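You operate a simulated robot arm through the tools that you are given. There is no shell and no other tool. Be economical: measure what you need, move in short steps, check, and stop when the job is done.

You are at the controls of a simulated robot arm. One attempt, no reset.

JOB
Grind some pepper and salt, and stand the mills on the coasters.
Fine: grind into the dishes the mills stand in; pepper mill on the blue coaster, salt mill on the yellow one; spill none.
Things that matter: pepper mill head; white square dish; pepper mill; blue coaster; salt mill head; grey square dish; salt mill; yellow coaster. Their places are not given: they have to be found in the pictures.

It is judged by the outcome, as a careful person would: the job done as asked, and still so three seconds after it is handed in. It fails if anything else is knocked over, pushed out of place, dropped, spilled or broken.

ROBOT AND FRAMES
A 7-joint arm with a two-finger parallel gripper, fixed in place. Base frame: the origin is at the foot of the arm, x ahead of it, y to its left, z up; the work surface is at about z = 0. Readings come in m, rad, newtons and seconds.
With the tool pointing down near the work surface it reaches from about 0.22 to 0.58 m from the base axis. Its first joint turns from -1.152 to 1.152 rad. Payload 2.5 kg.
The TCP is the grasp point between the finger pads, 0.023 m short of the fingertips. In the tool frame z runs along the fingers and y along their closing line. Largest opening 0.094 m; finger width 0.038, thickness 0.01; the body of the gripper, 0.054 by 0.096 m, starts 0.039 m behind the TCP.
Orientation is that of the tool frame in the base frame, as a unit quaternion [w, x, y, z]. With the fingers straight down and closing along the base's y, the tool's x points along the base's -x, its y along +y and its z along -z.

CONTROLS
- The arm moves only by the tool servo_tool. Its argument "commands" is a list of rows, each a list of 3 entries, a list of its own where there are three numbers: the shift along the tool's x, y, z in units of 30 mm (1.0 is 30 mm), then the turn, a rotation vector about the tool's x, y, z in units of 8 degrees (1.0 is 8 degrees), then the finger opening in m, from 0 to 0.094. In form: [[[dx, dy, dz], [ax, ay, az], grip], ...]. A call has 1 to 12 rows; each row shifts and turns the commanded pose from where the row before left it, along the tool's axes as they then stand. A call with a number of a shift or a turn outside -1 to 1 is refused whole. Rows are played at 5 a second. More than 0.05 m and 0.15 rad between two rows, or a gripper value outside its range, and nothing of the call is played. Where a pose cannot be reached the arm comes as near as it can. A force on the tool above 70 N (or 10 N above the force at the start of the call, whichever is more), or a blocked arm, ends the call early, and 0.2 s more pass. The fingers move at their own pace (about 0.108 m/s each) and stop on an object; they squeeze with about 42 N. The grip force told is the motor's: it shows also when the fingers shut on nothing. Time passes only in rows, and 0.2 s behind the last, so rows that do not move let the fingers close. The reply holds the time, the measured pose of the TCP, the force on the tool along the base axes, the opening and the grip force, in the units named above and with some noise, and new pictures: "pictures" is both (left out), scene, wrist or none.
- Cameras (640 x 400 px; columns grow to the right, rows downward): "scene" is fixed at [0.1059, -0.3961, 0.5548]; the picture's right is [0.92, -0.40, 0.00], its down [-0.18, -0.42, -0.89] and it looks along [0.35, 0.81, -0.46] (base axes); focal length 293 px, centre (320, 200). "wrist" rides on the gripper at [0.086, 0.016, -0.074] in the tool frame; the picture's right is [-0.18, 0.98, 0.00], its down [-0.58, -0.11, -0.81] and it looks along [-0.79, -0.15, 0.59] (tool axes); focal length 243 px, centre (320, 200).
- pixel_to_xyz(camera, pixels): for up to 12 pixels [column, row] of the newest picture of that camera ("zoom" is the newest enlarged one), the place [x, y, z] in the base frame of the surface seen there, good to about 0.003 m. No time passes.
- zoom(camera, box): a new picture of the part [left, top, right, bottom] of that camera's present view, enlarged. No time passes.
- sign_off(): hands the job in; it is judged then, once.

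Go step by step. Measure first, check grasps and placings, and put right what went wrong. The budget is 80 turns and 170 pictures, counting those below and the enlarged ones. Unless the task says otherwise, let go and move clear before handing in, and close with one line.

The tools are called after "Emit:" as a command line: name --argument value ..., lists and objects as JSON in quotes. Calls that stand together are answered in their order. servo_tool: Moves the arm, as the interface text tells. Its arguments: {"type":"object","properties":{"commands":{"type":"array","items":{"type":"array"}},"pictures":{"type":"string","enum":["both","scene","wrist","none"]}},"required":["commands"]} The other tools are called the same way: pixel_to_xyz (camera, pixels) gives the place of the surface under pixels of a picture; zoom (camera, box) takes an enlarged picture of a part of a camera's view; sign_off () hands the job in.

At the start:

```text
time: 0.0
tcp_pos: [0.3477, 0.1653, 0.4597]
tcp_rot: [0.0, 0.001, 1.0, 0.0]
ft_force: [-0.5, -1.2, 0.0]
gripper_width: 0.0941
grasp_force: 0.0
```

scene: 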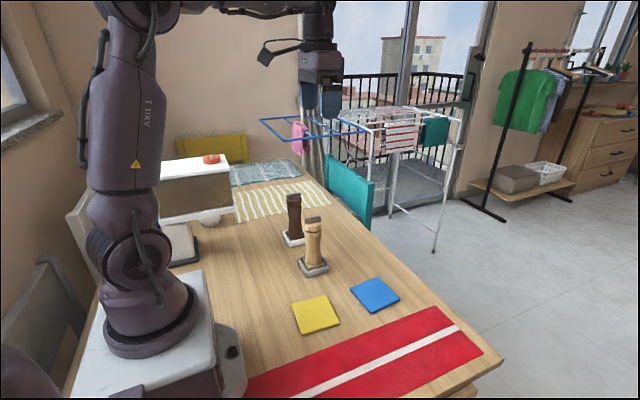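
wrist: 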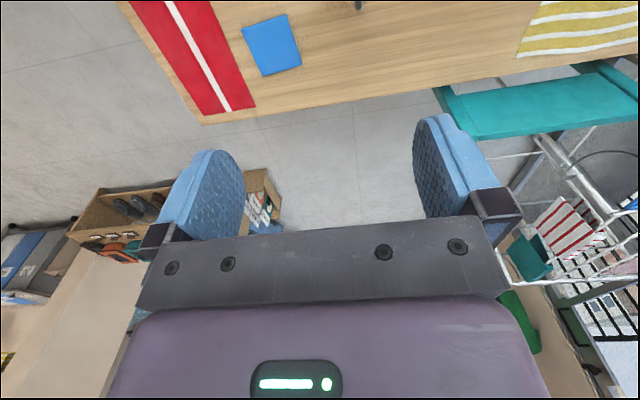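

The scene picture shows the dark mill at about (294,218) and the light mill at (313,245), each in a dish, with the coasters at (316,315) and (375,295). I'll zoom in on the mills and coasters to measure them.

Emit:
zoom --camera "scene" --box '[260, 180, 356, 290]'

Emit:
pixel_to_xyz --camera "scene" --pixels '[[316, 315], [375, 295], [293, 302], [318, 334], [340, 321], [313, 297], [350, 290], [372, 313], [399, 299], [379, 279]]'

```text
3.64 times, centred on (308, 235) of scene
```

zoom: 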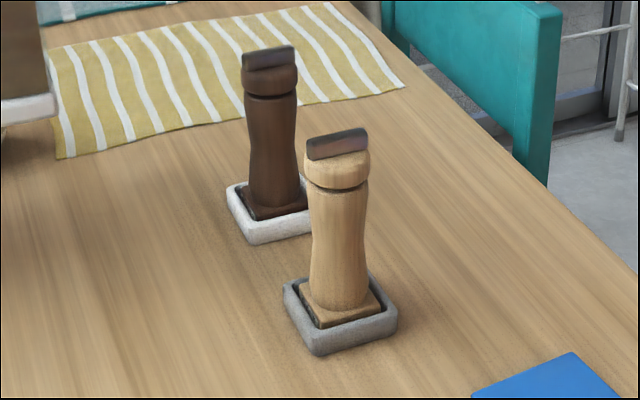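

```text
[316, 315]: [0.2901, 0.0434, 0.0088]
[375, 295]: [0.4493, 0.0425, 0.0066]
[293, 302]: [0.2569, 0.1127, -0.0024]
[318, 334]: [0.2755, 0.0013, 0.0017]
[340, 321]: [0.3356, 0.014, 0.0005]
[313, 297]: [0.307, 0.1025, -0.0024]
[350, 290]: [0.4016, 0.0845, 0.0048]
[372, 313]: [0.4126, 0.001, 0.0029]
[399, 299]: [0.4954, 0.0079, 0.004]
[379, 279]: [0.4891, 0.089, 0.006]
```

The zoom shows each mill with a round head, a flat bar on top of it, and a square base seated in its dish. I'll measure the bars, heads and dishes.

Emit:
pixel_to_xyz --camera "zoom" --pixels '[[248, 56], [291, 49], [270, 60], [270, 80], [272, 115], [270, 150], [275, 195], [230, 190], [258, 241], [250, 220], [305, 232], [240, 185]]'

Emit:
pixel_to_xyz --camera "zoom" --pixels '[[311, 143], [363, 132], [337, 145], [337, 172], [337, 200], [337, 240], [337, 290], [287, 285], [318, 352], [396, 320], [318, 325], [375, 285]]'

Emit:
zoom --camera "scene" --box '[280, 180, 336, 215]'

```text
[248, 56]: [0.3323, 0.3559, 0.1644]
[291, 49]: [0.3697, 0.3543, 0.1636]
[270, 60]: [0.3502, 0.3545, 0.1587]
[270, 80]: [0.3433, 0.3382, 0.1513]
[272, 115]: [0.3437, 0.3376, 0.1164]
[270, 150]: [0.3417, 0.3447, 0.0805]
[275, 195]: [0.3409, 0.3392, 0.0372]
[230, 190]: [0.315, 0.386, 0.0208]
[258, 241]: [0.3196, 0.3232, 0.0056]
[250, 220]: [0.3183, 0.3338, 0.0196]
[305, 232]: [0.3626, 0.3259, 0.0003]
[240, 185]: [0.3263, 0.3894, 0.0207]
```

```text
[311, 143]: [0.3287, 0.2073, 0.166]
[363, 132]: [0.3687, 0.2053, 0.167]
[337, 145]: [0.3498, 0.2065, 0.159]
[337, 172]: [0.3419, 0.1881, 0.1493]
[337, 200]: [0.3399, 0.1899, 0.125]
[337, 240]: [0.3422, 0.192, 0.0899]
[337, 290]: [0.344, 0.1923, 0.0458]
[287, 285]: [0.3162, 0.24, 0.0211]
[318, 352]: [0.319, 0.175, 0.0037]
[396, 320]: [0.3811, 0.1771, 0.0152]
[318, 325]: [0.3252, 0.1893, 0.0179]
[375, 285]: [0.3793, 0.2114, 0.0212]
```

```text
11.43 times, centred on (308, 198) of scene
```

zoom: 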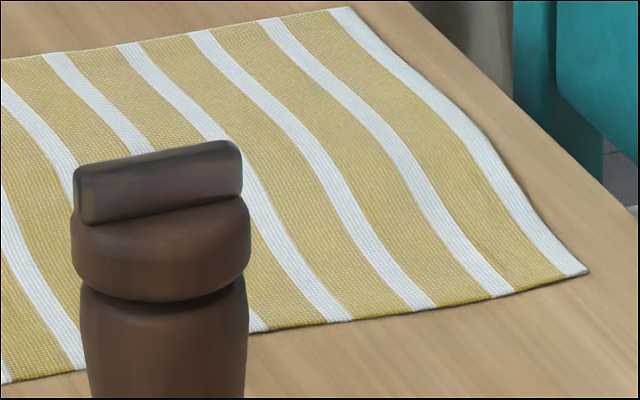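

Both bars run along x, with the salt bar at about (0.349, 0.21) and the pepper bar at about (0.350, 0.36), tops near z = 0.167. I'll move to hover above the salt mill and look with the wrist camera.

Emit:
servo_tool --commands '[[[0, 0.3, 0.9], [0, 0, 0], 0.06], [[0, 0.3, 0.9], [0, 0, 0], 0.06], [[0, 0.3, 0.9], [0, 0, 0], 0.06], [[0, 0.3, 0.9], [0, 0, 0], 0.06], [[0, 0.29, 0.9], [0, 0, 0], 0.06], [[0, 0, 0.9], [0, 0, 0], 0.06], [[0, 0, 0.9], [0, 0, 0], 0.06], [[0, 0, 0.3], [0, 0, 0], 0.06], [[0, 0, 0], [0, 0, 0], 0.06]]'

```text
time: 2.0
tcp_pos: [0.3492, 0.2093, 0.2603]
tcp_rot: [0.0, 0.0, 1.0, 0.001]
ft_force: [-0.2, 0.4, -0.4]
gripper_width: 0.0601
grasp_force: 0.0
```

scene: 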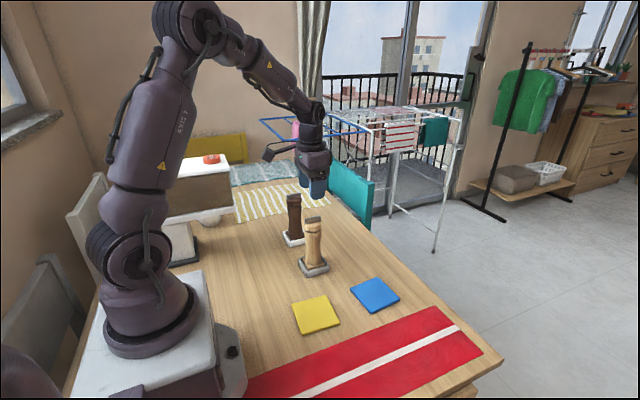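
wrist: 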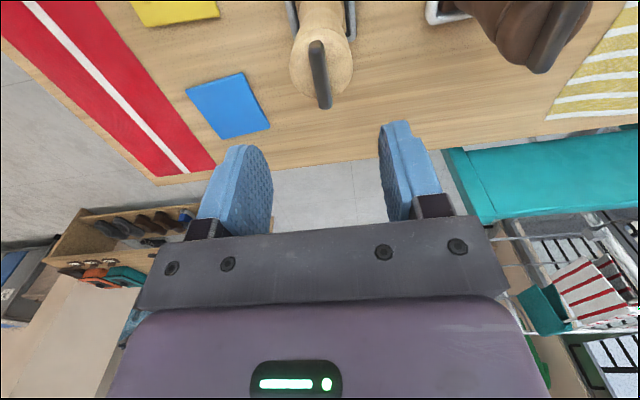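

The salt bar shows clearly in the wrist view from (316,45) to (325,105). I'll measure its ends and the head centre.

Emit:
pixel_to_xyz --camera "wrist" --pixels '[[317, 48], [321, 75], [325, 102], [311, 60], [327, 60], [292, 62], [351, 62], [300, 85], [345, 85], [540, 50], [572, 10]]'

Emit:
zoom --camera "wrist" --box '[270, 0, 370, 120]'

```text
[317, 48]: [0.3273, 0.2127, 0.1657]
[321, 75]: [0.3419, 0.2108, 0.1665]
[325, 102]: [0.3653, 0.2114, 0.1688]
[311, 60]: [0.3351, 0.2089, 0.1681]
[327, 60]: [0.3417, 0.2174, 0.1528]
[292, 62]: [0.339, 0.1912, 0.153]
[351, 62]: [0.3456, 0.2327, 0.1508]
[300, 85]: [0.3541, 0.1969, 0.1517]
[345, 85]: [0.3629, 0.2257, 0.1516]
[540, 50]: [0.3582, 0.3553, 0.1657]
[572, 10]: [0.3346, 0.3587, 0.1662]
```

```text
3.33 times, centred on (320, 60) of wrist
```

zoom: 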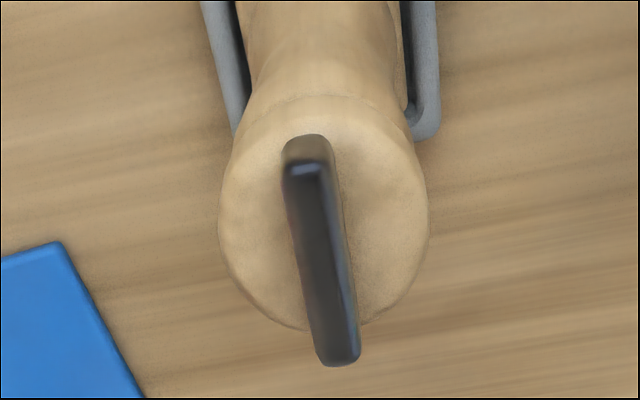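

The bar is centred at about (0.348, 0.211) and spans z 0.152–0.168. I'll descend to TCP z ≈ 0.178 and close on it.

Emit:
servo_tool --commands '[[[0.03, 0.06, 0.7], [0, 0, 0], 0.06], [[0, 0, 0.7], [0, 0, 0], 0.06], [[0, 0, 0.7], [0, 0, 0], 0.06], [[0, 0, 0.64], [0, 0, 0], 0.06], [[0, 0, 0], [0, 0, 0], 0.06], [[0, 0, 0], [0, 0, 0], 0.03], [[0, 0, 0], [0, 0, 0], 0.0], [[0, 0, 0], [0, 0, 0], 0.0], [[0, 0, 0], [0, 0, 0], 0.0]]'

```text
time: 4.0
tcp_pos: [0.3457, 0.2111, 0.1795]
tcp_rot: [0.001, 0.001, 1.0, -0.001]
ft_force: [0.5, -0.6, 0.9]
gripper_width: 0.0101
grasp_force: 41.6
```

scene: 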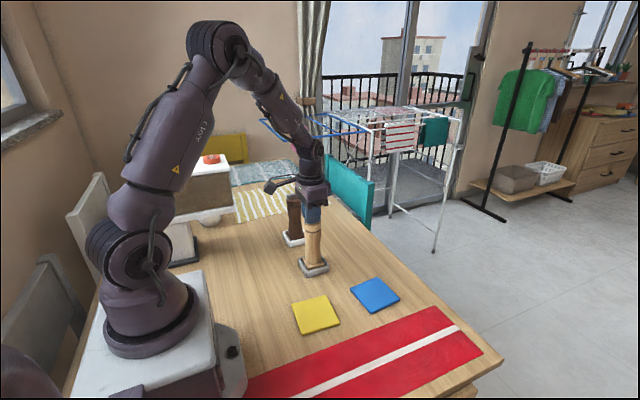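
wrist: 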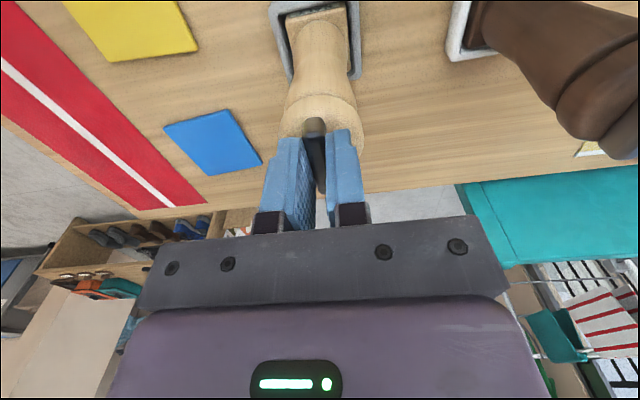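

The bar is gripped, with an opening of 0.010 and 41.6 N. I'll turn 24° about tool z as a first try and check the forces and that the dish holds.

Emit:
servo_tool --commands '[[[0, 0, 0], [0, 0, 0.6], 0.0], [[0, 0, 0], [0, 0, 0.8], 0.0], [[0, 0, 0], [0, 0, 0.8], 0.0], [[0, 0, 0], [0, 0, 0.8], 0.0], [[0, 0, 0], [0, 0, 0], 0.0]]'

Emit:
zoom --camera "scene" --box '[260, 180, 356, 290]'

```text
time: 5.2
tcp_pos: [0.3468, 0.2113, 0.1789]
tcp_rot: [0.0, 0.208, 0.978, 0.0]
ft_force: [0.5, -0.4, -0.2]
gripper_width: 0.01
grasp_force: 41.7
```

scene: 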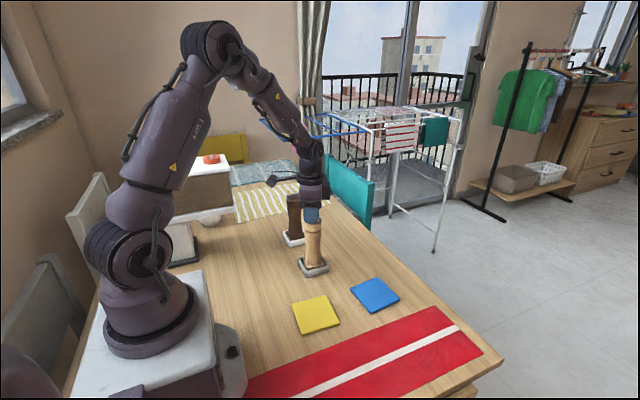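
wrist: 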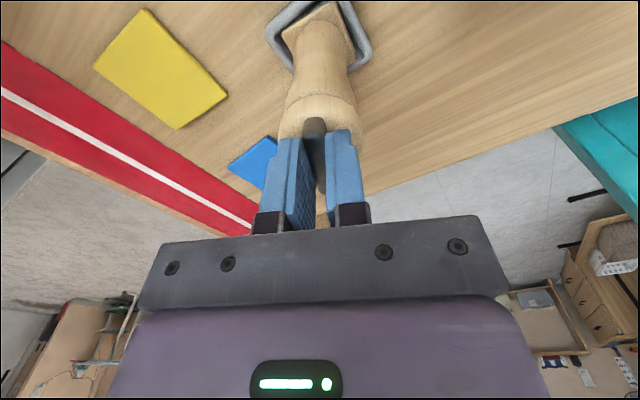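

```text
3.64 times, centred on (308, 235) of scene
```

zoom: 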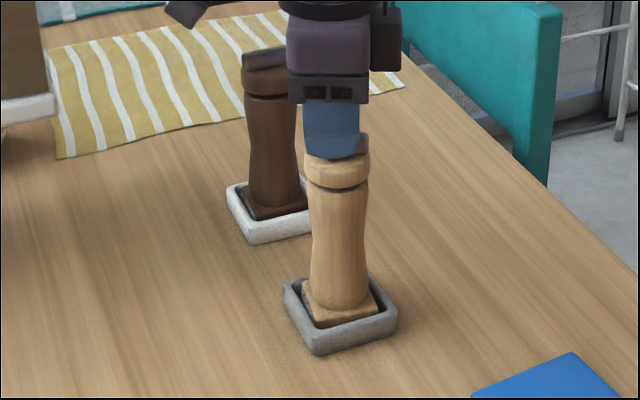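

The head turned 24° while the body and dish stayed put and the forces stayed near zero. I'll keep turning.

Emit:
servo_tool --commands '[[[0, 0, 0], [0, 0, 0.8], 0.0], [[0, 0, 0], [0, 0, 0.8], 0.0], [[0, 0, 0], [0, 0, 0.8], 0.0], [[0, 0, 0], [0, 0, 0.8], 0.0], [[0, 0, 0], [0, 0, 0.8], 0.0], [[0, 0, 0], [0, 0, 0.8], 0.0], [[0, 0, 0], [0, 0, 0.8], 0.0], [[0, 0, 0], [0, 0, 0.8], 0.0], [[0, 0, 0], [0, 0, 0.8], 0.0], [[0, 0, 0], [0, 0, 0], 0.0]]'

Emit:
zoom --camera "scene" --box '[260, 180, 356, 290]'

```text
time: 7.4
tcp_pos: [0.3464, 0.212, 0.1793]
tcp_rot: [0.0, 0.654, 0.757, 0.0]
ft_force: [0.1, 1.3, 0.1]
gripper_width: 0.0099
grasp_force: 41.9
```

scene: 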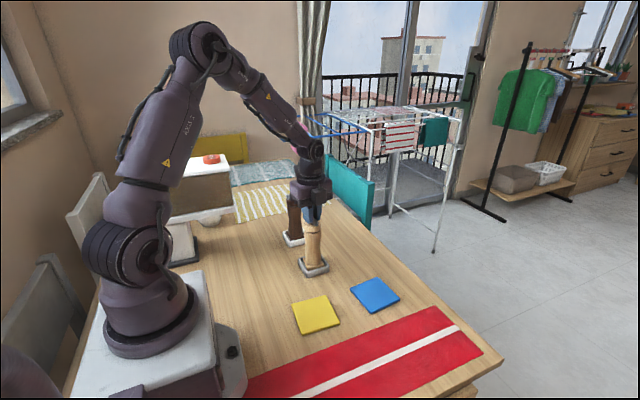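
wrist: 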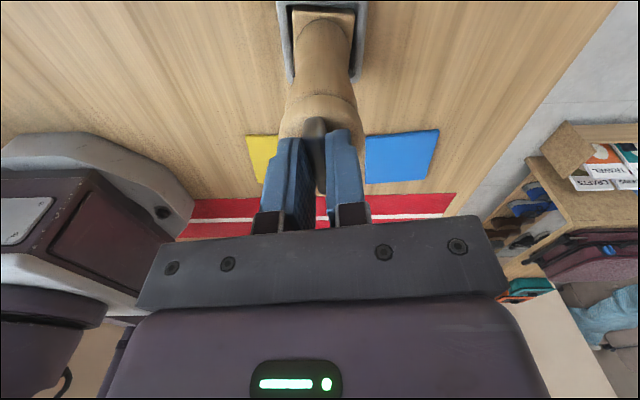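

```text
3.64 times, centred on (308, 235) of scene
```

zoom: 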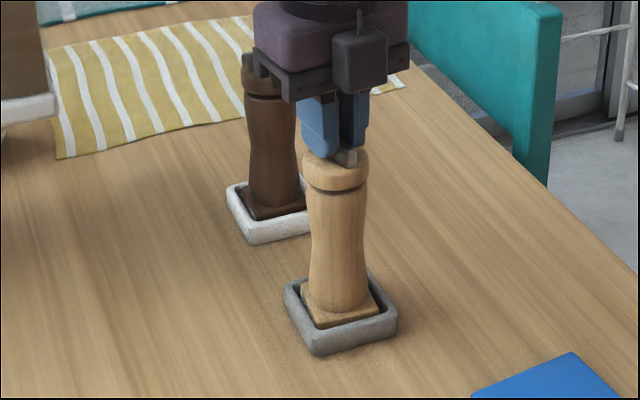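

The head is now at about 82°, and nothing else has moved. To get a proper full turn in one direction, I'll release, lift, and turn the tool back 180°, since the bar is symmetric, then regrip.

Emit:
servo_tool --commands '[[[0, 0, 0], [0, 0, 0], 0.03], [[0, 0, 0], [0, 0, 0], 0.06], [[0, 0, -0.6], [0, 0, 0], 0.06], [[0, 0, -0.6], [0, 0, -1], 0.06], [[0, 0, 0], [0, 0, -1], 0.06], [[0, 0, 0], [0, 0, -1], 0.06], [[0, 0, 0], [0, 0, -1], 0.06], [[0, 0, 0], [0, 0, -1], 0.06], [[0, 0, 0], [0, 0, -1], 0.06], [[0, 0, 0], [0, 0, -1], 0.06], [[0, 0, 0], [0, 0, -1], 0.06], [[0, 0, 0], [0, 0, -1], 0.06]]' --pictures "none"

Emit:
servo_tool --commands '[[[0, 0, 0], [0, 0, -1], 0.06], [[0, 0, 0], [0, 0, -1], 0.06], [[0, 0, 0], [0, 0, -1], 0.06], [[0, 0, 0], [0, 0, -1], 0.06], [[0, 0, 0], [0, 0, -1], 0.06], [[0, 0, 0], [0, 0, -1], 0.06], [[0, 0, 0], [0, 0, -1], 0.06], [[0, 0, 0], [0, 0, -1], 0.06], [[0, 0, 0], [0, 0, -1], 0.06], [[0, 0, 0], [0, 0, 0], 0.06]]'

Emit:
zoom --camera "scene" --box '[280, 200, 346, 285]'

```text
time: 10.0
tcp_pos: [0.3472, 0.2104, 0.2153]
tcp_rot: [0.0, 0.082, 0.997, 0.0]
ft_force: [0.4, 1.2, 0.0]
gripper_width: 0.0603
grasp_force: 0.0
```

```text
time: 12.2
tcp_pos: [0.3465, 0.2103, 0.216]
tcp_rot: [0.0, -0.519, 0.855, 0.0]
ft_force: [0.2, -1.0, 0.4]
gripper_width: 0.06
grasp_force: 0.1
```

scene: 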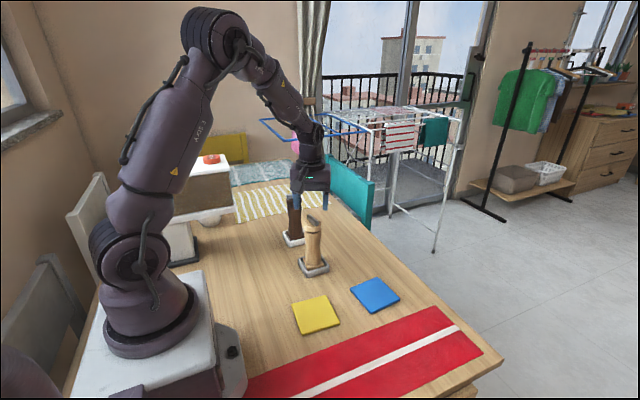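
wrist: 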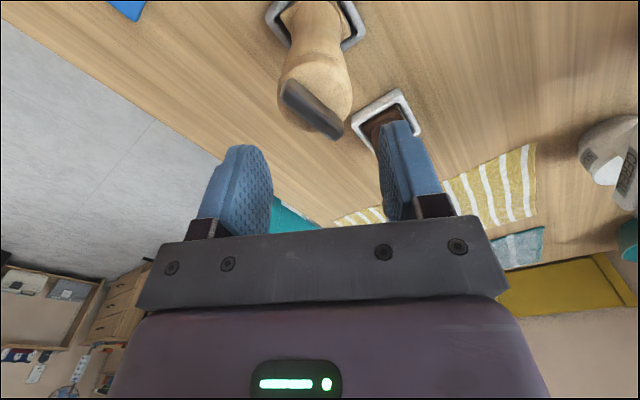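

```text
4.71 times, centred on (313, 242) of scene
```

zoom: 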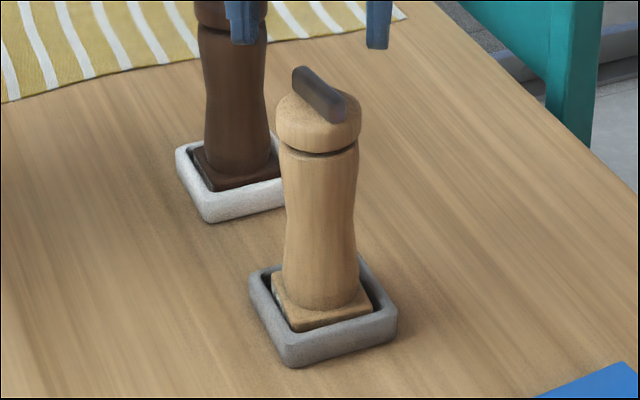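

The tool is at −62.5°, the head stayed at 82°, and the wrist view shows the bar about 36° off. I'll turn the remaining −35.7°, then check alignment.

Emit:
servo_tool --commands '[[[0, 0, 0], [0, 0, -0.9], 0.06], [[0, 0, 0], [0, 0, -0.9], 0.06], [[0, 0, 0], [0, 0, -0.9], 0.06], [[0, 0, 0], [0, 0, -0.9], 0.06], [[0, 0, 0], [0, 0, -0.86], 0.06], [[0, 0, 0], [0, 0, 0], 0.06]]' --pictures "wrist"

```text
time: 13.6
tcp_pos: [0.348, 0.2113, 0.2157]
tcp_rot: [0.0, 0.756, -0.655, 0.0]
ft_force: [0.5, 0.0, 0.9]
gripper_width: 0.06
grasp_force: 0.1
```

wrist: 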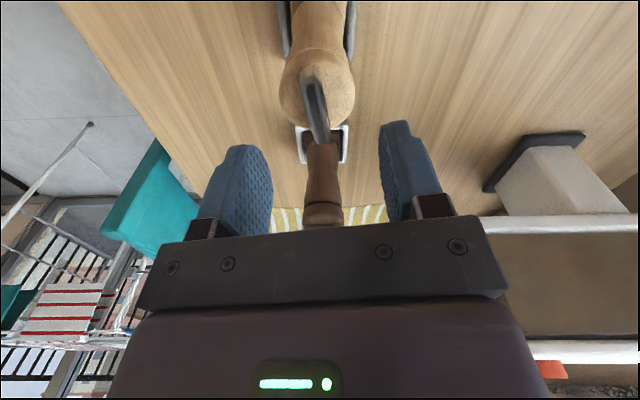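

The bar is aligned with the fingers, so I'll descend 36 mm, grip, and turn.

Emit:
servo_tool --commands '[[[0, 0, 0.6], [0, 0, 0], 0.06], [[0, 0, 0.62], [0, 0, 0], 0.06], [[0, 0, 0], [0, 0, 0], 0.03], [[0, 0, 0], [0, 0, 0], 0.0], [[0, 0, 0], [0, 0, 0], 0.0], [[0, 0, 0], [0, 0, 0], 0.0]]' --pictures "wrist"

Emit:
servo_tool --commands '[[[0, 0, 0], [0, 0, 0.9], 0.0], [[0, 0, 0], [0, 0, 0.9], 0.0], [[0, 0, 0], [0, 0, 0.9], 0.0], [[0, 0, 0], [0, 0, 0.9], 0.0], [[0, 0, 0], [0, 0, 0.9], 0.0], [[0, 0, 0], [0, 0, 0.9], 0.0], [[0, 0, 0], [0, 0, 0.9], 0.0], [[0, 0, 0], [0, 0, 0.9], 0.0], [[0, 0, 0], [0, 0, 0.9], 0.0], [[0, 0, 0], [0, 0, 0.9], 0.0], [[0, 0, 0], [0, 0, 0.9], 0.0], [[0, 0, 0], [0, 0, 0.9], 0.0]]'

Emit:
zoom --camera "scene" --box '[280, 200, 346, 285]'

```text
time: 15.0
tcp_pos: [0.3475, 0.2107, 0.1792]
tcp_rot: [0.001, 0.755, -0.655, -0.001]
ft_force: [2.1, 0.0, -0.4]
gripper_width: 0.01
grasp_force: 41.8
```

wrist: 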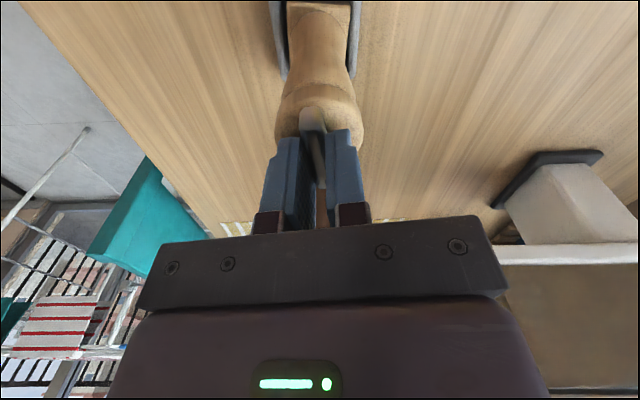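

```text
time: 17.6
tcp_pos: [0.3479, 0.2107, 0.1784]
tcp_rot: [0.001, -0.099, 0.995, 0.0]
ft_force: [6.7, -2.3, 5.2]
gripper_width: 0.0104
grasp_force: 42.2
```

scene: 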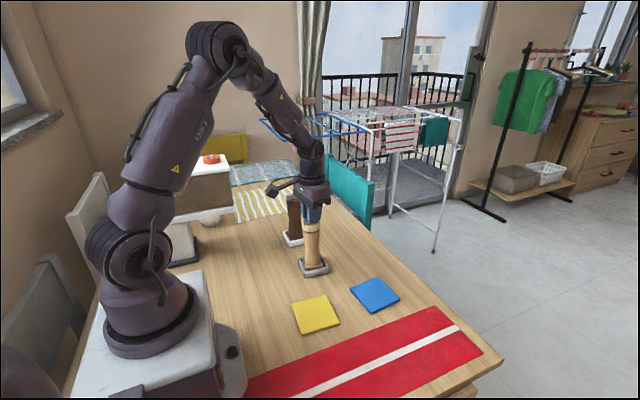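
wrist: 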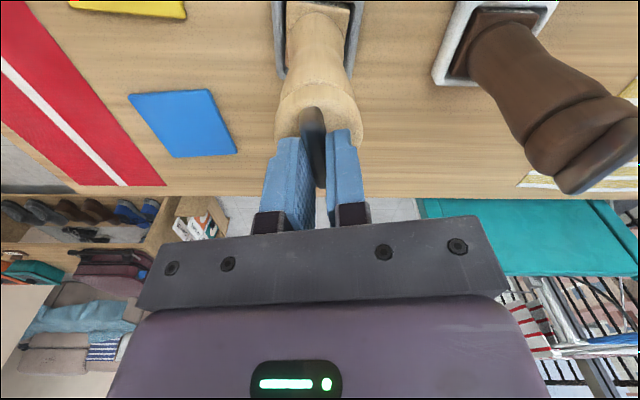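

```text
4.71 times, centred on (313, 242) of scene
```

zoom: 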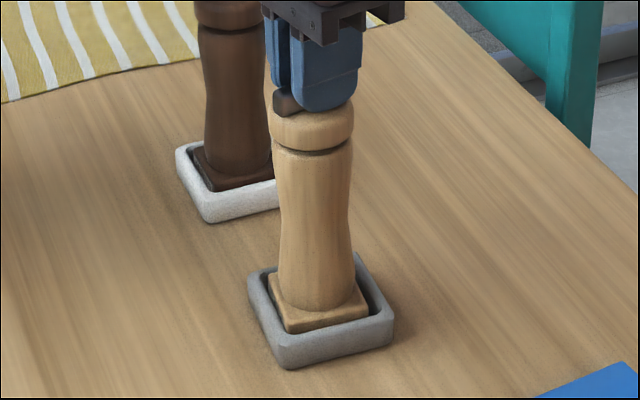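

The forces rose (6.7, −2.3, 5.2 N) and the dish looks very slightly turned, so the head probably reached a stop near 160°. I'll back off 16° to relieve it and recheck the dish.

Emit:
servo_tool --commands '[[[0, 0, 0], [0, 0, -0.6], 0.0], [[0, 0, 0], [0, 0, -0.7], 0.0], [[0, 0, 0], [0, 0, -0.7], 0.0], [[0, 0, 0], [0, 0, 0], 0.0]]'

Emit:
zoom --camera "scene" --box '[280, 200, 346, 285]'

Emit:
zoom --camera "wrist" --box '[250, 0, 390, 100]'

```text
time: 18.6
tcp_pos: [0.3472, 0.2123, 0.1787]
tcp_rot: [0.0, -0.239, 0.971, 0.0]
ft_force: [3.3, -2.8, 8.3]
gripper_width: 0.0101
grasp_force: 42.2
```

scene: 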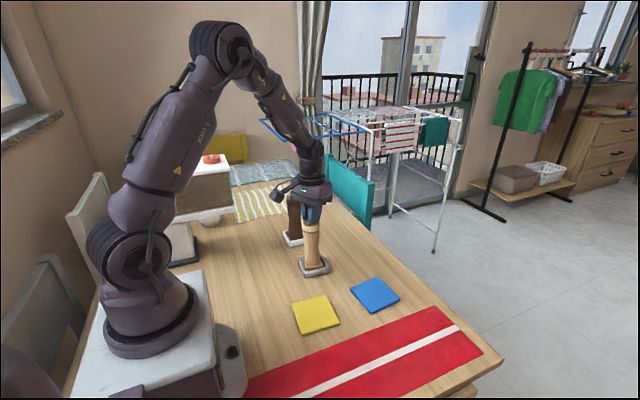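
wrist: 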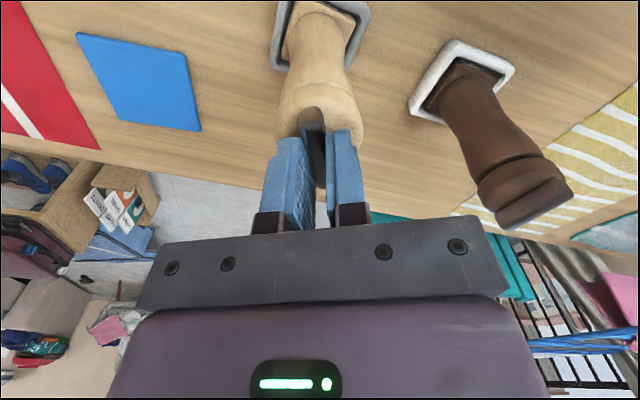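

```text
4.71 times, centred on (313, 242) of scene
```

zoom: 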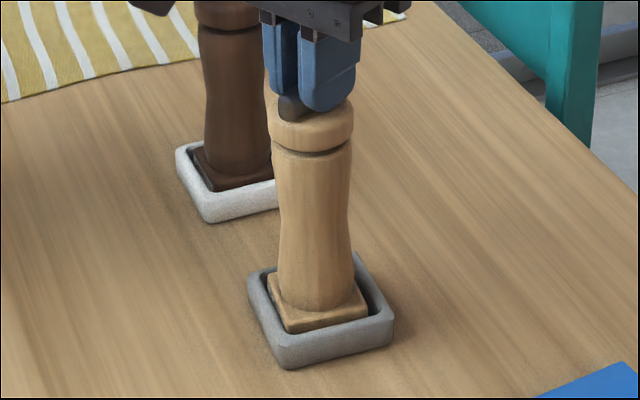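

```text
4.00 times, centred on (320, 50) of wrist
```

zoom: 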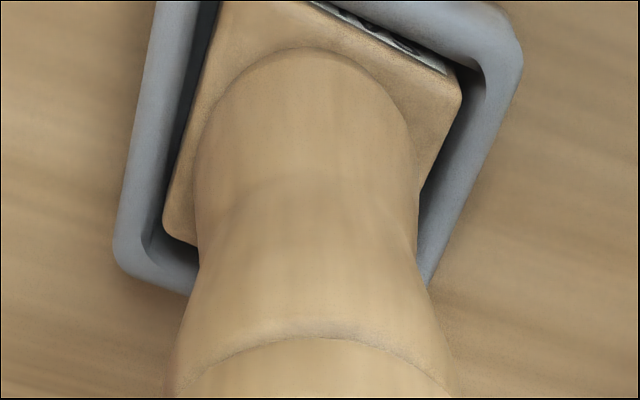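

Backing off left the dish only about 1–2 mm off, and white grounds are visible beside the base at zoom pixel (380,35). An 8 N vertical force remains, so I'll release, rise, and look.

Emit:
servo_tool --commands '[[[0, 0, 0], [0, 0, 0], 0.02], [[0, 0, 0], [0, 0, 0], 0.05], [[0, 0, 0], [0, 0, 0], 0.06], [[0, 0, -0.6], [0, 0, 0], 0.06], [[0, 0, -0.8], [0, 0, 0], 0.06], [[0, 0, -0.8], [0, 0, 0], 0.06], [[0, 0, 0], [0, 0, 0], 0.06]]'

Emit:
zoom --camera "scene" --box '[280, 200, 346, 285]'

Emit:
zoom --camera "wrist" --box '[250, 0, 390, 100]'

```text
time: 20.2
tcp_pos: [0.3462, 0.2118, 0.2449]
tcp_rot: [0.0, -0.239, 0.971, 0.0]
ft_force: [0.2, -0.8, 0.1]
gripper_width: 0.06
grasp_force: 0.1
```

scene: 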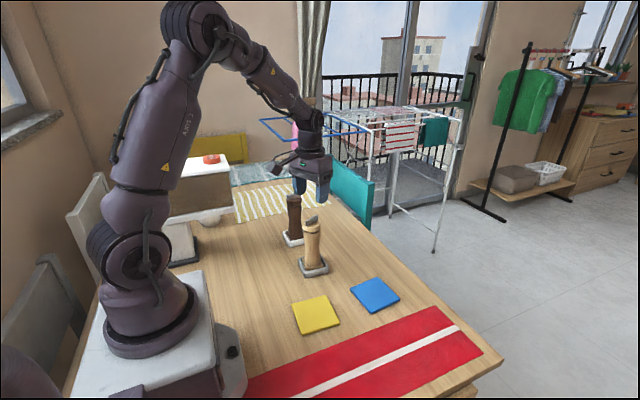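
wrist: 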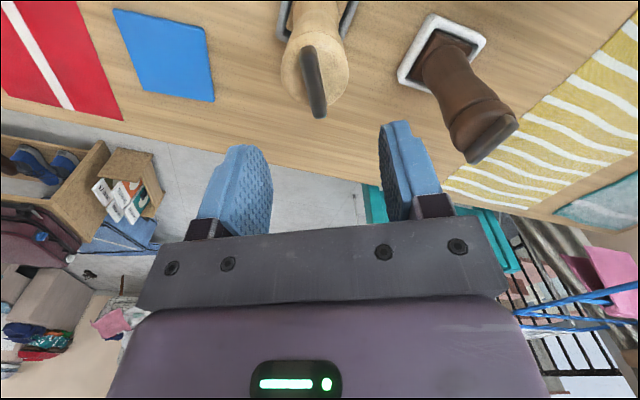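

```text
4.71 times, centred on (313, 242) of scene
```

zoom: 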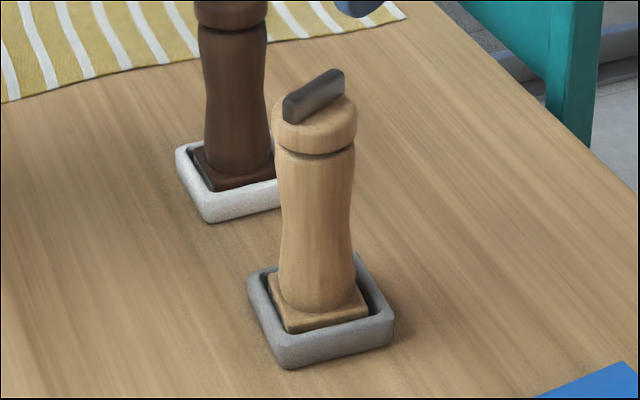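

```text
4.00 times, centred on (320, 50) of wrist
```

zoom: 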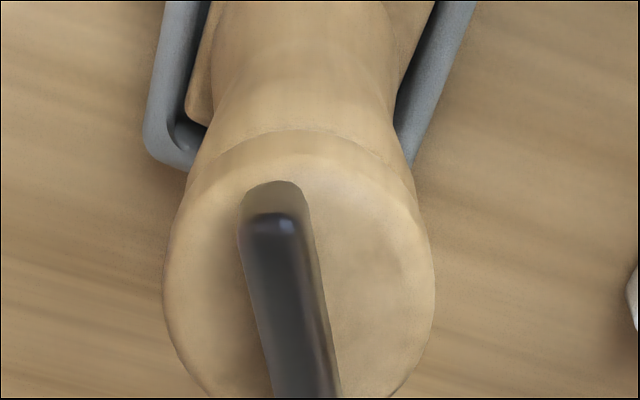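

The salt mill stands upright and free in its dish. Now I'll measure the coasters precisely, plus the mill bar's present place.

Emit:
zoom --camera "scene" --box '[280, 265, 408, 345]'

Emit:
pixel_to_xyz --camera "wrist" --pixels '[[308, 50], [313, 80], [319, 112], [283, 80], [348, 80]]'

```text
5.00 times, centred on (344, 305) of scene
```

zoom: 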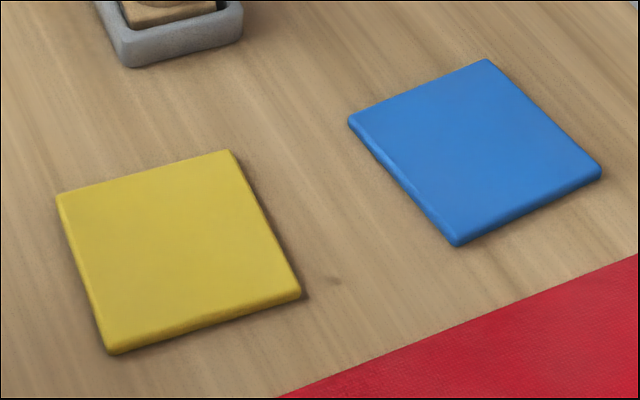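

```text
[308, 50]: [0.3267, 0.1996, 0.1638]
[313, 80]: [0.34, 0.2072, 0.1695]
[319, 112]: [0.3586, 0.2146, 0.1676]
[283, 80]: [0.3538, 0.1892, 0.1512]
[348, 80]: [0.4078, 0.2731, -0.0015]
```

Emit:
pixel_to_xyz --camera "zoom" --pixels '[[64, 200], [228, 156], [295, 288], [112, 342], [175, 245], [355, 122], [485, 66], [595, 170], [458, 232], [474, 150]]'

```text
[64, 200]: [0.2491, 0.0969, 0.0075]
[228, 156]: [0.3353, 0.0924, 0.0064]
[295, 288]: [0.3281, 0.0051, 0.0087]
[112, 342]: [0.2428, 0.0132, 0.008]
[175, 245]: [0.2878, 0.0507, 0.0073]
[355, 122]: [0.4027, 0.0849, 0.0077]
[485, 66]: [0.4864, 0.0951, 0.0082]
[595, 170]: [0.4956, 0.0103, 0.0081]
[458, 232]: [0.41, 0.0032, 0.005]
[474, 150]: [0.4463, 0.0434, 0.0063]
```

The yellow centre is (0.289, 0.052) and the blue centre is (0.449, 0.048), both with tops near z = 0.008. I'll grip the salt bar again and lift straight up 80 mm.

Emit:
servo_tool --commands '[[[0, 0, 0.75], [0, 0, 0], 0.06], [[0, 0, 0.75], [0, 0, 0], 0.06], [[0, 0, 0.7], [0, 0, 0], 0.06], [[0, 0, 0], [0, 0, 0], 0.06], [[0, 0, 0], [0, 0, 0], 0.03], [[0, 0, 0], [0, 0, 0], 0.0], [[0, 0, 0], [0, 0, 0], 0.0], [[0, 0, 0], [0, 0, 0], 0.0]]' --pictures "none"

Emit:
servo_tool --commands '[[[0, 0, -0.15], [0, 0, 0], 0.0], [[0, 0, -0.3], [0, 0, 0], 0.0], [[0, 0, -0.4], [0, 0, 0], 0.0], [[0, 0, -0.4], [0, 0, 0], 0.0], [[0, 0, -0.4], [0, 0, 0], 0.0], [[0, 0, -0.4], [0, 0, 0], 0.0], [[0, 0, -0.4], [0, 0, 0], 0.0], [[0, 0, -0.3], [0, 0, 0], 0.0], [[0, 0, 0], [0, 0, 0], 0.0]]'

Emit:
zoom --camera "scene" --box '[270, 180, 356, 290]'

```text
time: 22.0
tcp_pos: [0.3464, 0.2105, 0.1778]
tcp_rot: [-0.001, -0.239, 0.971, 0.0]
ft_force: [1.5, -0.6, -0.9]
gripper_width: 0.0102
grasp_force: 41.7
```

```text
time: 24.0
tcp_pos: [0.3475, 0.2112, 0.2614]
tcp_rot: [-0.001, -0.239, 0.971, 0.0]
ft_force: [-0.2, 0.3, -3.1]
gripper_width: 0.0103
grasp_force: 41.6
```

scene: 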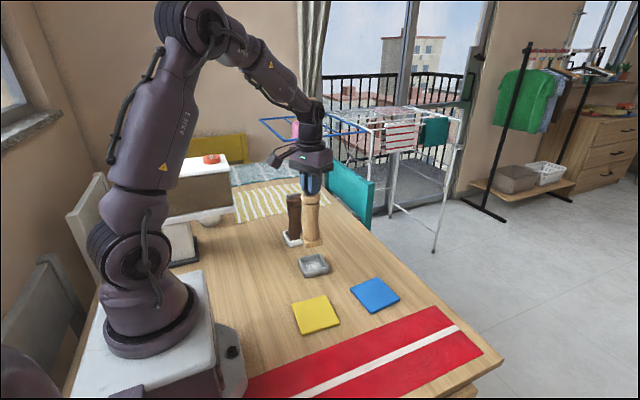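
wrist: 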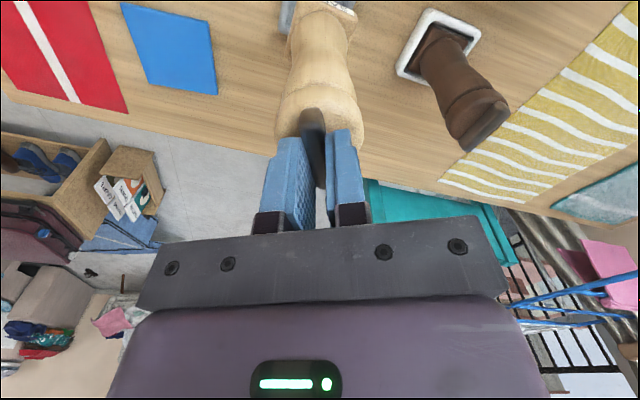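

```text
3.64 times, centred on (313, 235) of scene
```

zoom: 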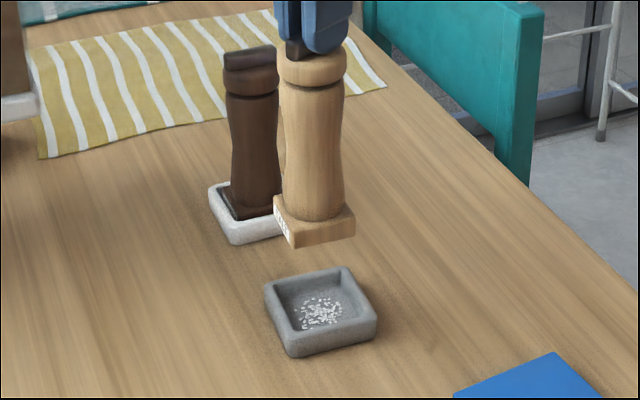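

The mill lifted straight, and the salt grounds lie in the grey dish (zoom pixel (318,310)). I'll carry it, without turning, to above the yellow coaster at (0.289, 0.052).

Emit:
servo_tool --commands '[[[0.2, -0.18, 0], [0, 0, 0], 0.0], [[0.4, -0.365, 0], [0, 0, 0], 0.0], [[0.45, -0.41, 0], [0, 0, 0], 0.0], [[0.45, -0.41, 0], [0, 0, 0], 0.0], [[0.45, -0.41, 0], [0, 0, 0], 0.0], [[0.45, -0.41, 0], [0, 0, 0], 0.0], [[0.45, -0.41, 0], [0, 0, 0], 0.0], [[0.45, -0.41, 0], [0, 0, 0], 0.0], [[0.4, -0.365, 0], [0, 0, 0], 0.0], [[0.3, -0.27, 0], [0, 0, 0], 0.0], [[0.17, -0.16, 0], [0, 0, 0], 0.0], [[0, 0, 0], [0, 0, 0], 0.0]]'

Emit:
zoom --camera "scene" --box '[260, 200, 388, 340]'

```text
time: 26.6
tcp_pos: [0.2881, 0.0515, 0.2607]
tcp_rot: [0.0, -0.239, 0.971, 0.0]
ft_force: [0.3, 0.0, -2.0]
gripper_width: 0.0101
grasp_force: 42.3
```

scene: 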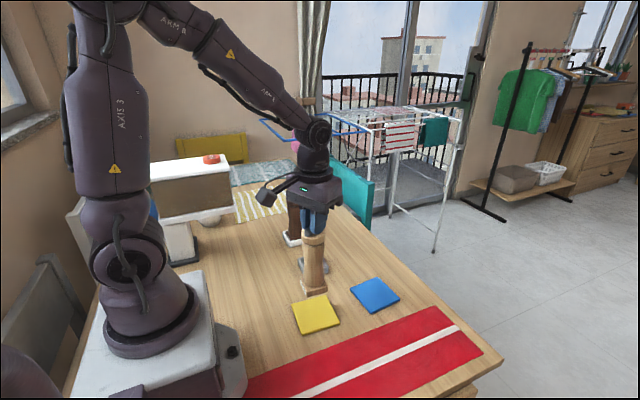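
wrist: 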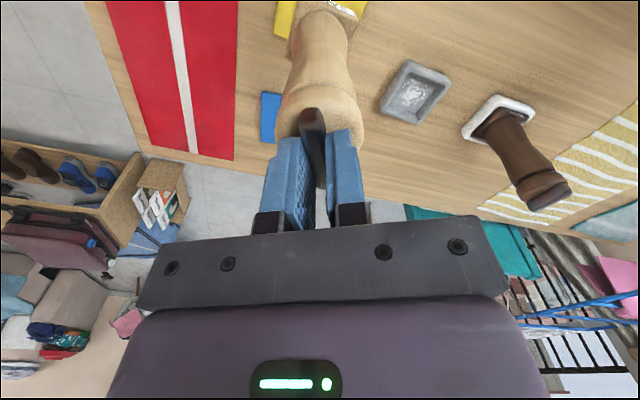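

```text
2.86 times, centred on (324, 270) of scene
```

zoom: 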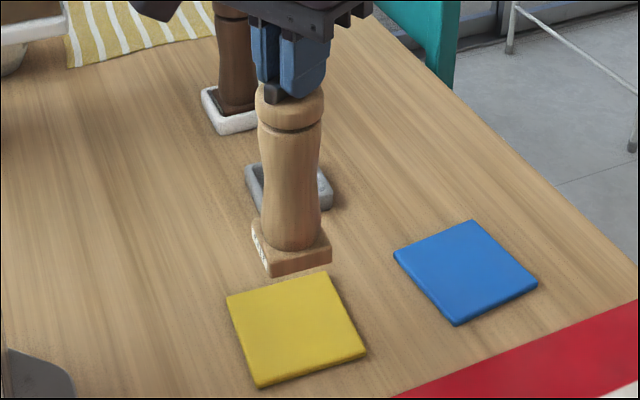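

The mill hangs upright over the yellow coaster at TCP (0.288, 0.0515). I'll lower it to about 5 mm above.

Emit:
servo_tool --commands '[[[0, 0, 0.3], [0, 0, 0], 0.0], [[0, 0, 0.4], [0, 0, 0], 0.0], [[0, 0, 0.4], [0, 0, 0], 0.0], [[0, 0, 0.4], [0, 0, 0], 0.0], [[0, 0, 0.4], [0, 0, 0], 0.0], [[0, 0, 0.3], [0, 0, 0], 0.0], [[0, 0, 0.2], [0, 0, 0], 0.0], [[0, 0, 0], [0, 0, 0], 0.0]]' --pictures "scene"

Emit:
zoom --camera "scene" --box '[280, 260, 360, 340]'

```text
time: 28.4
tcp_pos: [0.2896, 0.0514, 0.1887]
tcp_rot: [0.0, -0.24, 0.971, 0.0]
ft_force: [-0.5, 0.2, -2.9]
gripper_width: 0.0103
grasp_force: 42.5
```

scene: 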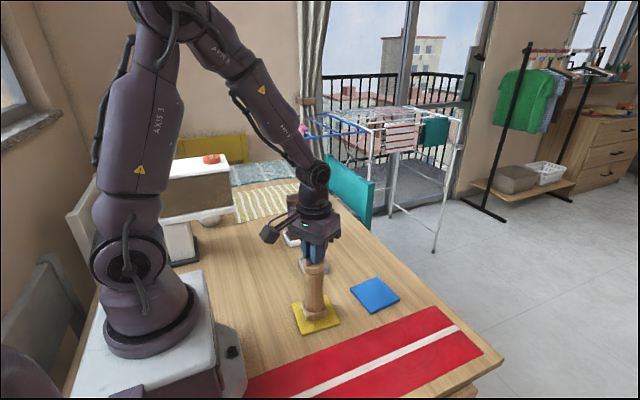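

```text
5.00 times, centred on (320, 300) of scene
```

zoom: 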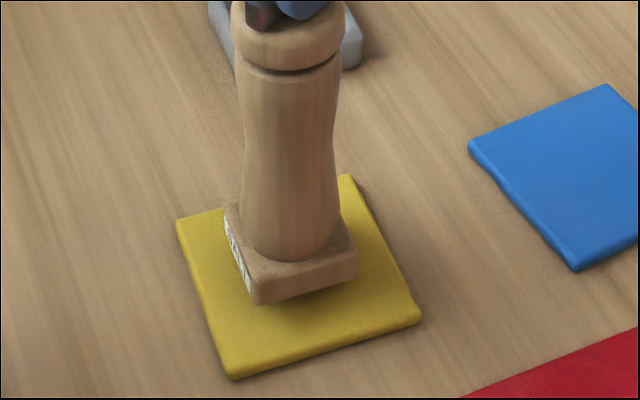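

It's centred and a few millimetres above the coaster. I'll lower it in 1.5 mm steps and watch the vertical force.

Emit:
servo_tool --commands '[[[0, 0, 0.06], [0, 0, 0], 0.0], [[0, 0, 0.05], [0, 0, 0], 0.0], [[0, 0, 0.05], [0, 0, 0], 0.0], [[0, 0, 0], [0, 0, 0], 0.0]]' --pictures "none"

Emit:
zoom --camera "scene" --box '[280, 260, 360, 340]'

```text
time: 29.4
tcp_pos: [0.2899, 0.0518, 0.1857]
tcp_rot: [0.0, -0.238, 0.971, 0.0]
ft_force: [-0.1, 0.0, -1.2]
gripper_width: 0.0099
grasp_force: 42.4
```

```text
5.00 times, centred on (320, 300) of scene
```

zoom: 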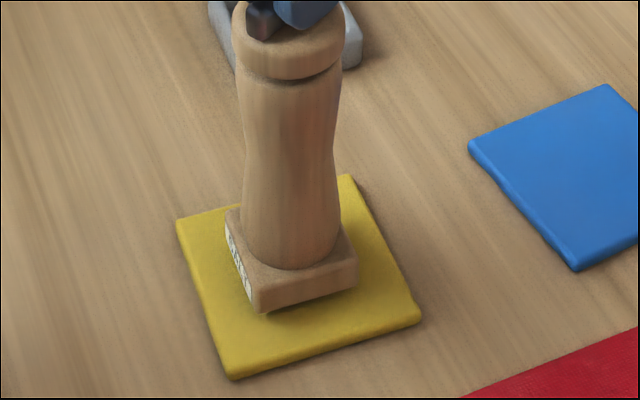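

Emit:
servo_tool --commands '[[[0, 0, 0.05], [0, 0, 0], 0.0], [[0, 0, 0.04], [0, 0, 0], 0.0], [[0, 0, 0.03], [0, 0, 0], 0.0], [[0, 0, 0], [0, 0, 0], 0.0]]' --pictures "none"

Emit:
zoom --camera "scene" --box '[280, 260, 360, 340]'

```text
time: 30.4
tcp_pos: [0.2897, 0.0526, 0.1806]
tcp_rot: [0.0, -0.24, 0.971, 0.0]
ft_force: [0.5, -0.3, -3.2]
gripper_width: 0.0102
grasp_force: 42.4
```

```text
5.00 times, centred on (320, 300) of scene
```

zoom: 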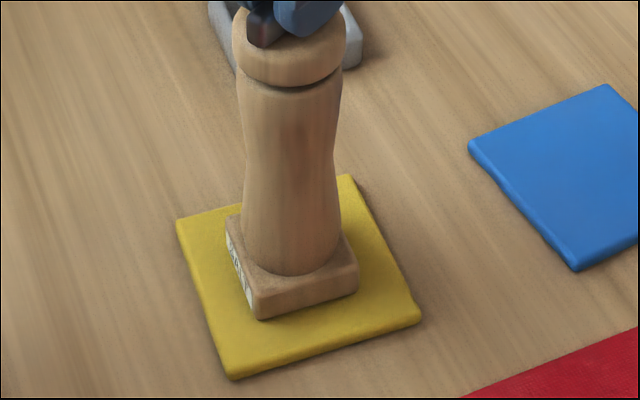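

The force is −3.2 N, so it's still hanging about 1 mm above the coaster. I'll keep lowering in tiny steps.

Emit:
servo_tool --commands '[[[0, 0, 0.03], [0, 0, 0], 0.0], [[0, 0, 0.03], [0, 0, 0], 0.0], [[0, 0, 0], [0, 0, 0], 0.0]]' --pictures "none"

Emit:
zoom --camera "scene" --box '[280, 260, 360, 340]'

```text
time: 31.2
tcp_pos: [0.289, 0.0524, 0.1788]
tcp_rot: [0.0, -0.239, 0.971, 0.0]
ft_force: [-0.9, -0.5, 0.3]
gripper_width: 0.0102
grasp_force: 41.7
```

```text
5.00 times, centred on (320, 300) of scene
```

zoom: 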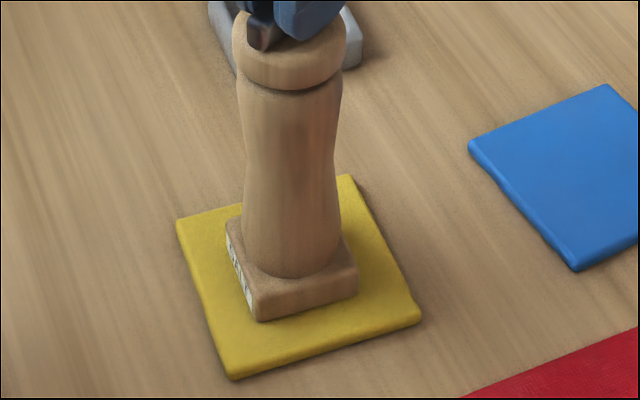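

It's touching, since the load has gone off the tool (0.3 N). I'll open, rise straight up, and look.

Emit:
servo_tool --commands '[[[0, 0, 0], [0, 0, 0], 0.02], [[0, 0, 0], [0, 0, 0], 0.05], [[0, 0, 0], [0, 0, 0], 0.06], [[0, 0, -0.4], [0, 0, 0], 0.06], [[0, 0, -0.8], [0, 0, 0], 0.06], [[0, 0, -0.8], [0, 0, 0], 0.06], [[0, 0, -0.8], [0, 0, 0], 0.06], [[0, 0, 0], [0, 0, 0], 0.06]]' --pictures "scene"

Emit:
zoom --camera "scene" --box '[260, 220, 388, 340]'

```text
time: 33.0
tcp_pos: [0.2895, 0.0521, 0.2619]
tcp_rot: [0.0, -0.24, 0.971, 0.0]
ft_force: [-0.6, -0.1, 0.6]
gripper_width: 0.06
grasp_force: 0.1
```

scene: 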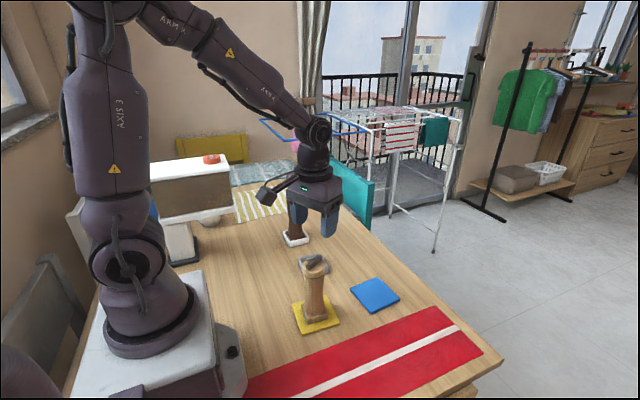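

```text
3.33 times, centred on (324, 280) of scene
```

zoom: 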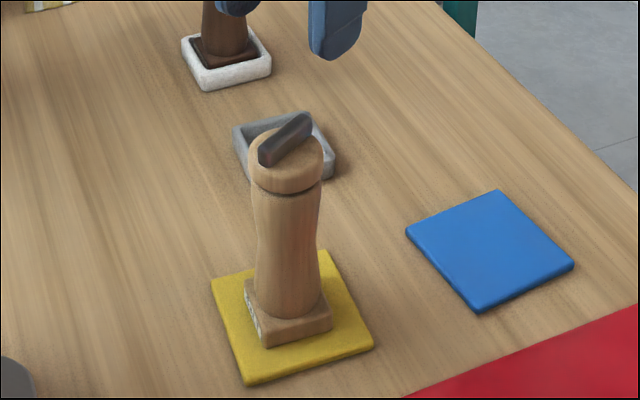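

The salt mill stands on the yellow coaster. Next I'll go over to the pepper mill at about (0.350, 0.3585) and turn the tool back to 0°.

Emit:
servo_tool --commands '[[[-0.544, 0.676, 0], [0, 0, 0], 0.06], [[-0.544, 0.676, 0], [0, 0, 0], 0.06], [[-0.544, 0.676, 0], [0, 0, 0], 0.06], [[-0.544, 0.676, 0], [0, 0, 0], 0.06], [[-0.544, 0.676, 0], [0, 0, 0], 0.06], [[-0.544, 0.676, 0], [0, 0, 0], 0.06], [[-0.544, 0.676, 0], [0, 0, 0], 0.06], [[-0.544, 0.676, 0], [0, 0, 0], 0.06], [[-0.544, 0.676, 0], [0, 0, 0], 0.06], [[-0.544, 0.676, 0], [0, 0, 0], 0.06], [[-0.544, 0.676, 0], [0, 0, 0], 0.06], [[-0.544, 0.676, 0], [0, 0, 0], 0.06]]' --pictures "none"

Emit:
servo_tool --commands '[[[0, 0, 0], [0, 0, 0.9], 0.06], [[0, 0, 0], [0, 0, 0.9], 0.06], [[0, 0, 0], [0, 0, 0.9], 0.06], [[0, 0, 0], [0, 0, 0.76], 0.06], [[0, 0, 0], [0, 0, 0], 0.06]]'

Emit:
zoom --camera "wrist" --box '[260, 0, 380, 120]'

```text
time: 35.6
tcp_pos: [0.35, 0.3588, 0.2635]
tcp_rot: [0.0, -0.238, 0.971, 0.001]
ft_force: [0.2, 0.0, 0.8]
gripper_width: 0.0598
grasp_force: 0.0
```

```text
time: 36.8
tcp_pos: [0.3497, 0.3592, 0.2644]
tcp_rot: [0.0, 0.001, 1.0, 0.0]
ft_force: [-0.1, -1.2, -0.3]
gripper_width: 0.0602
grasp_force: 0.1
```

scene: 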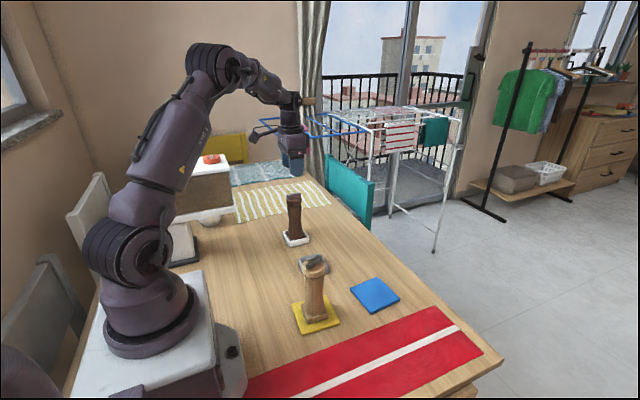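
wrist: 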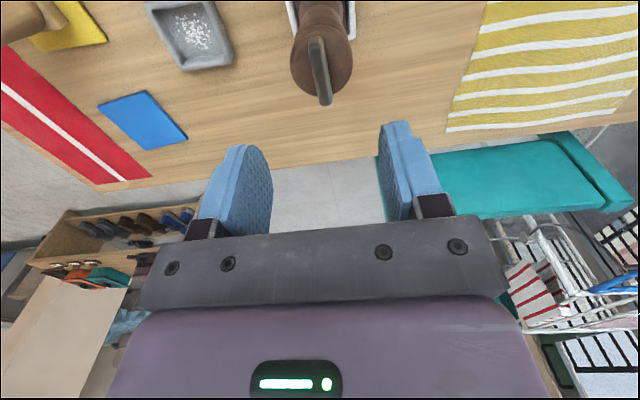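

```text
3.33 times, centred on (320, 60) of wrist
```

zoom: 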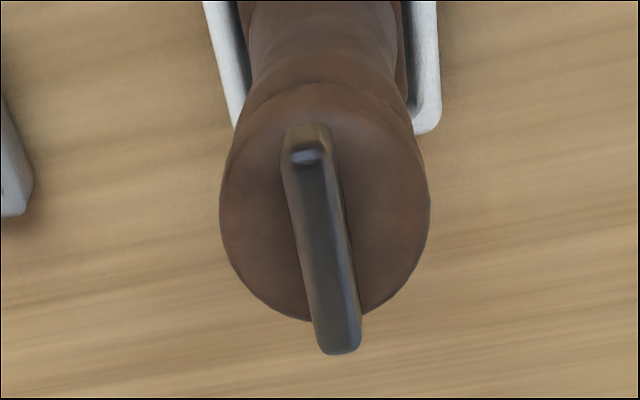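

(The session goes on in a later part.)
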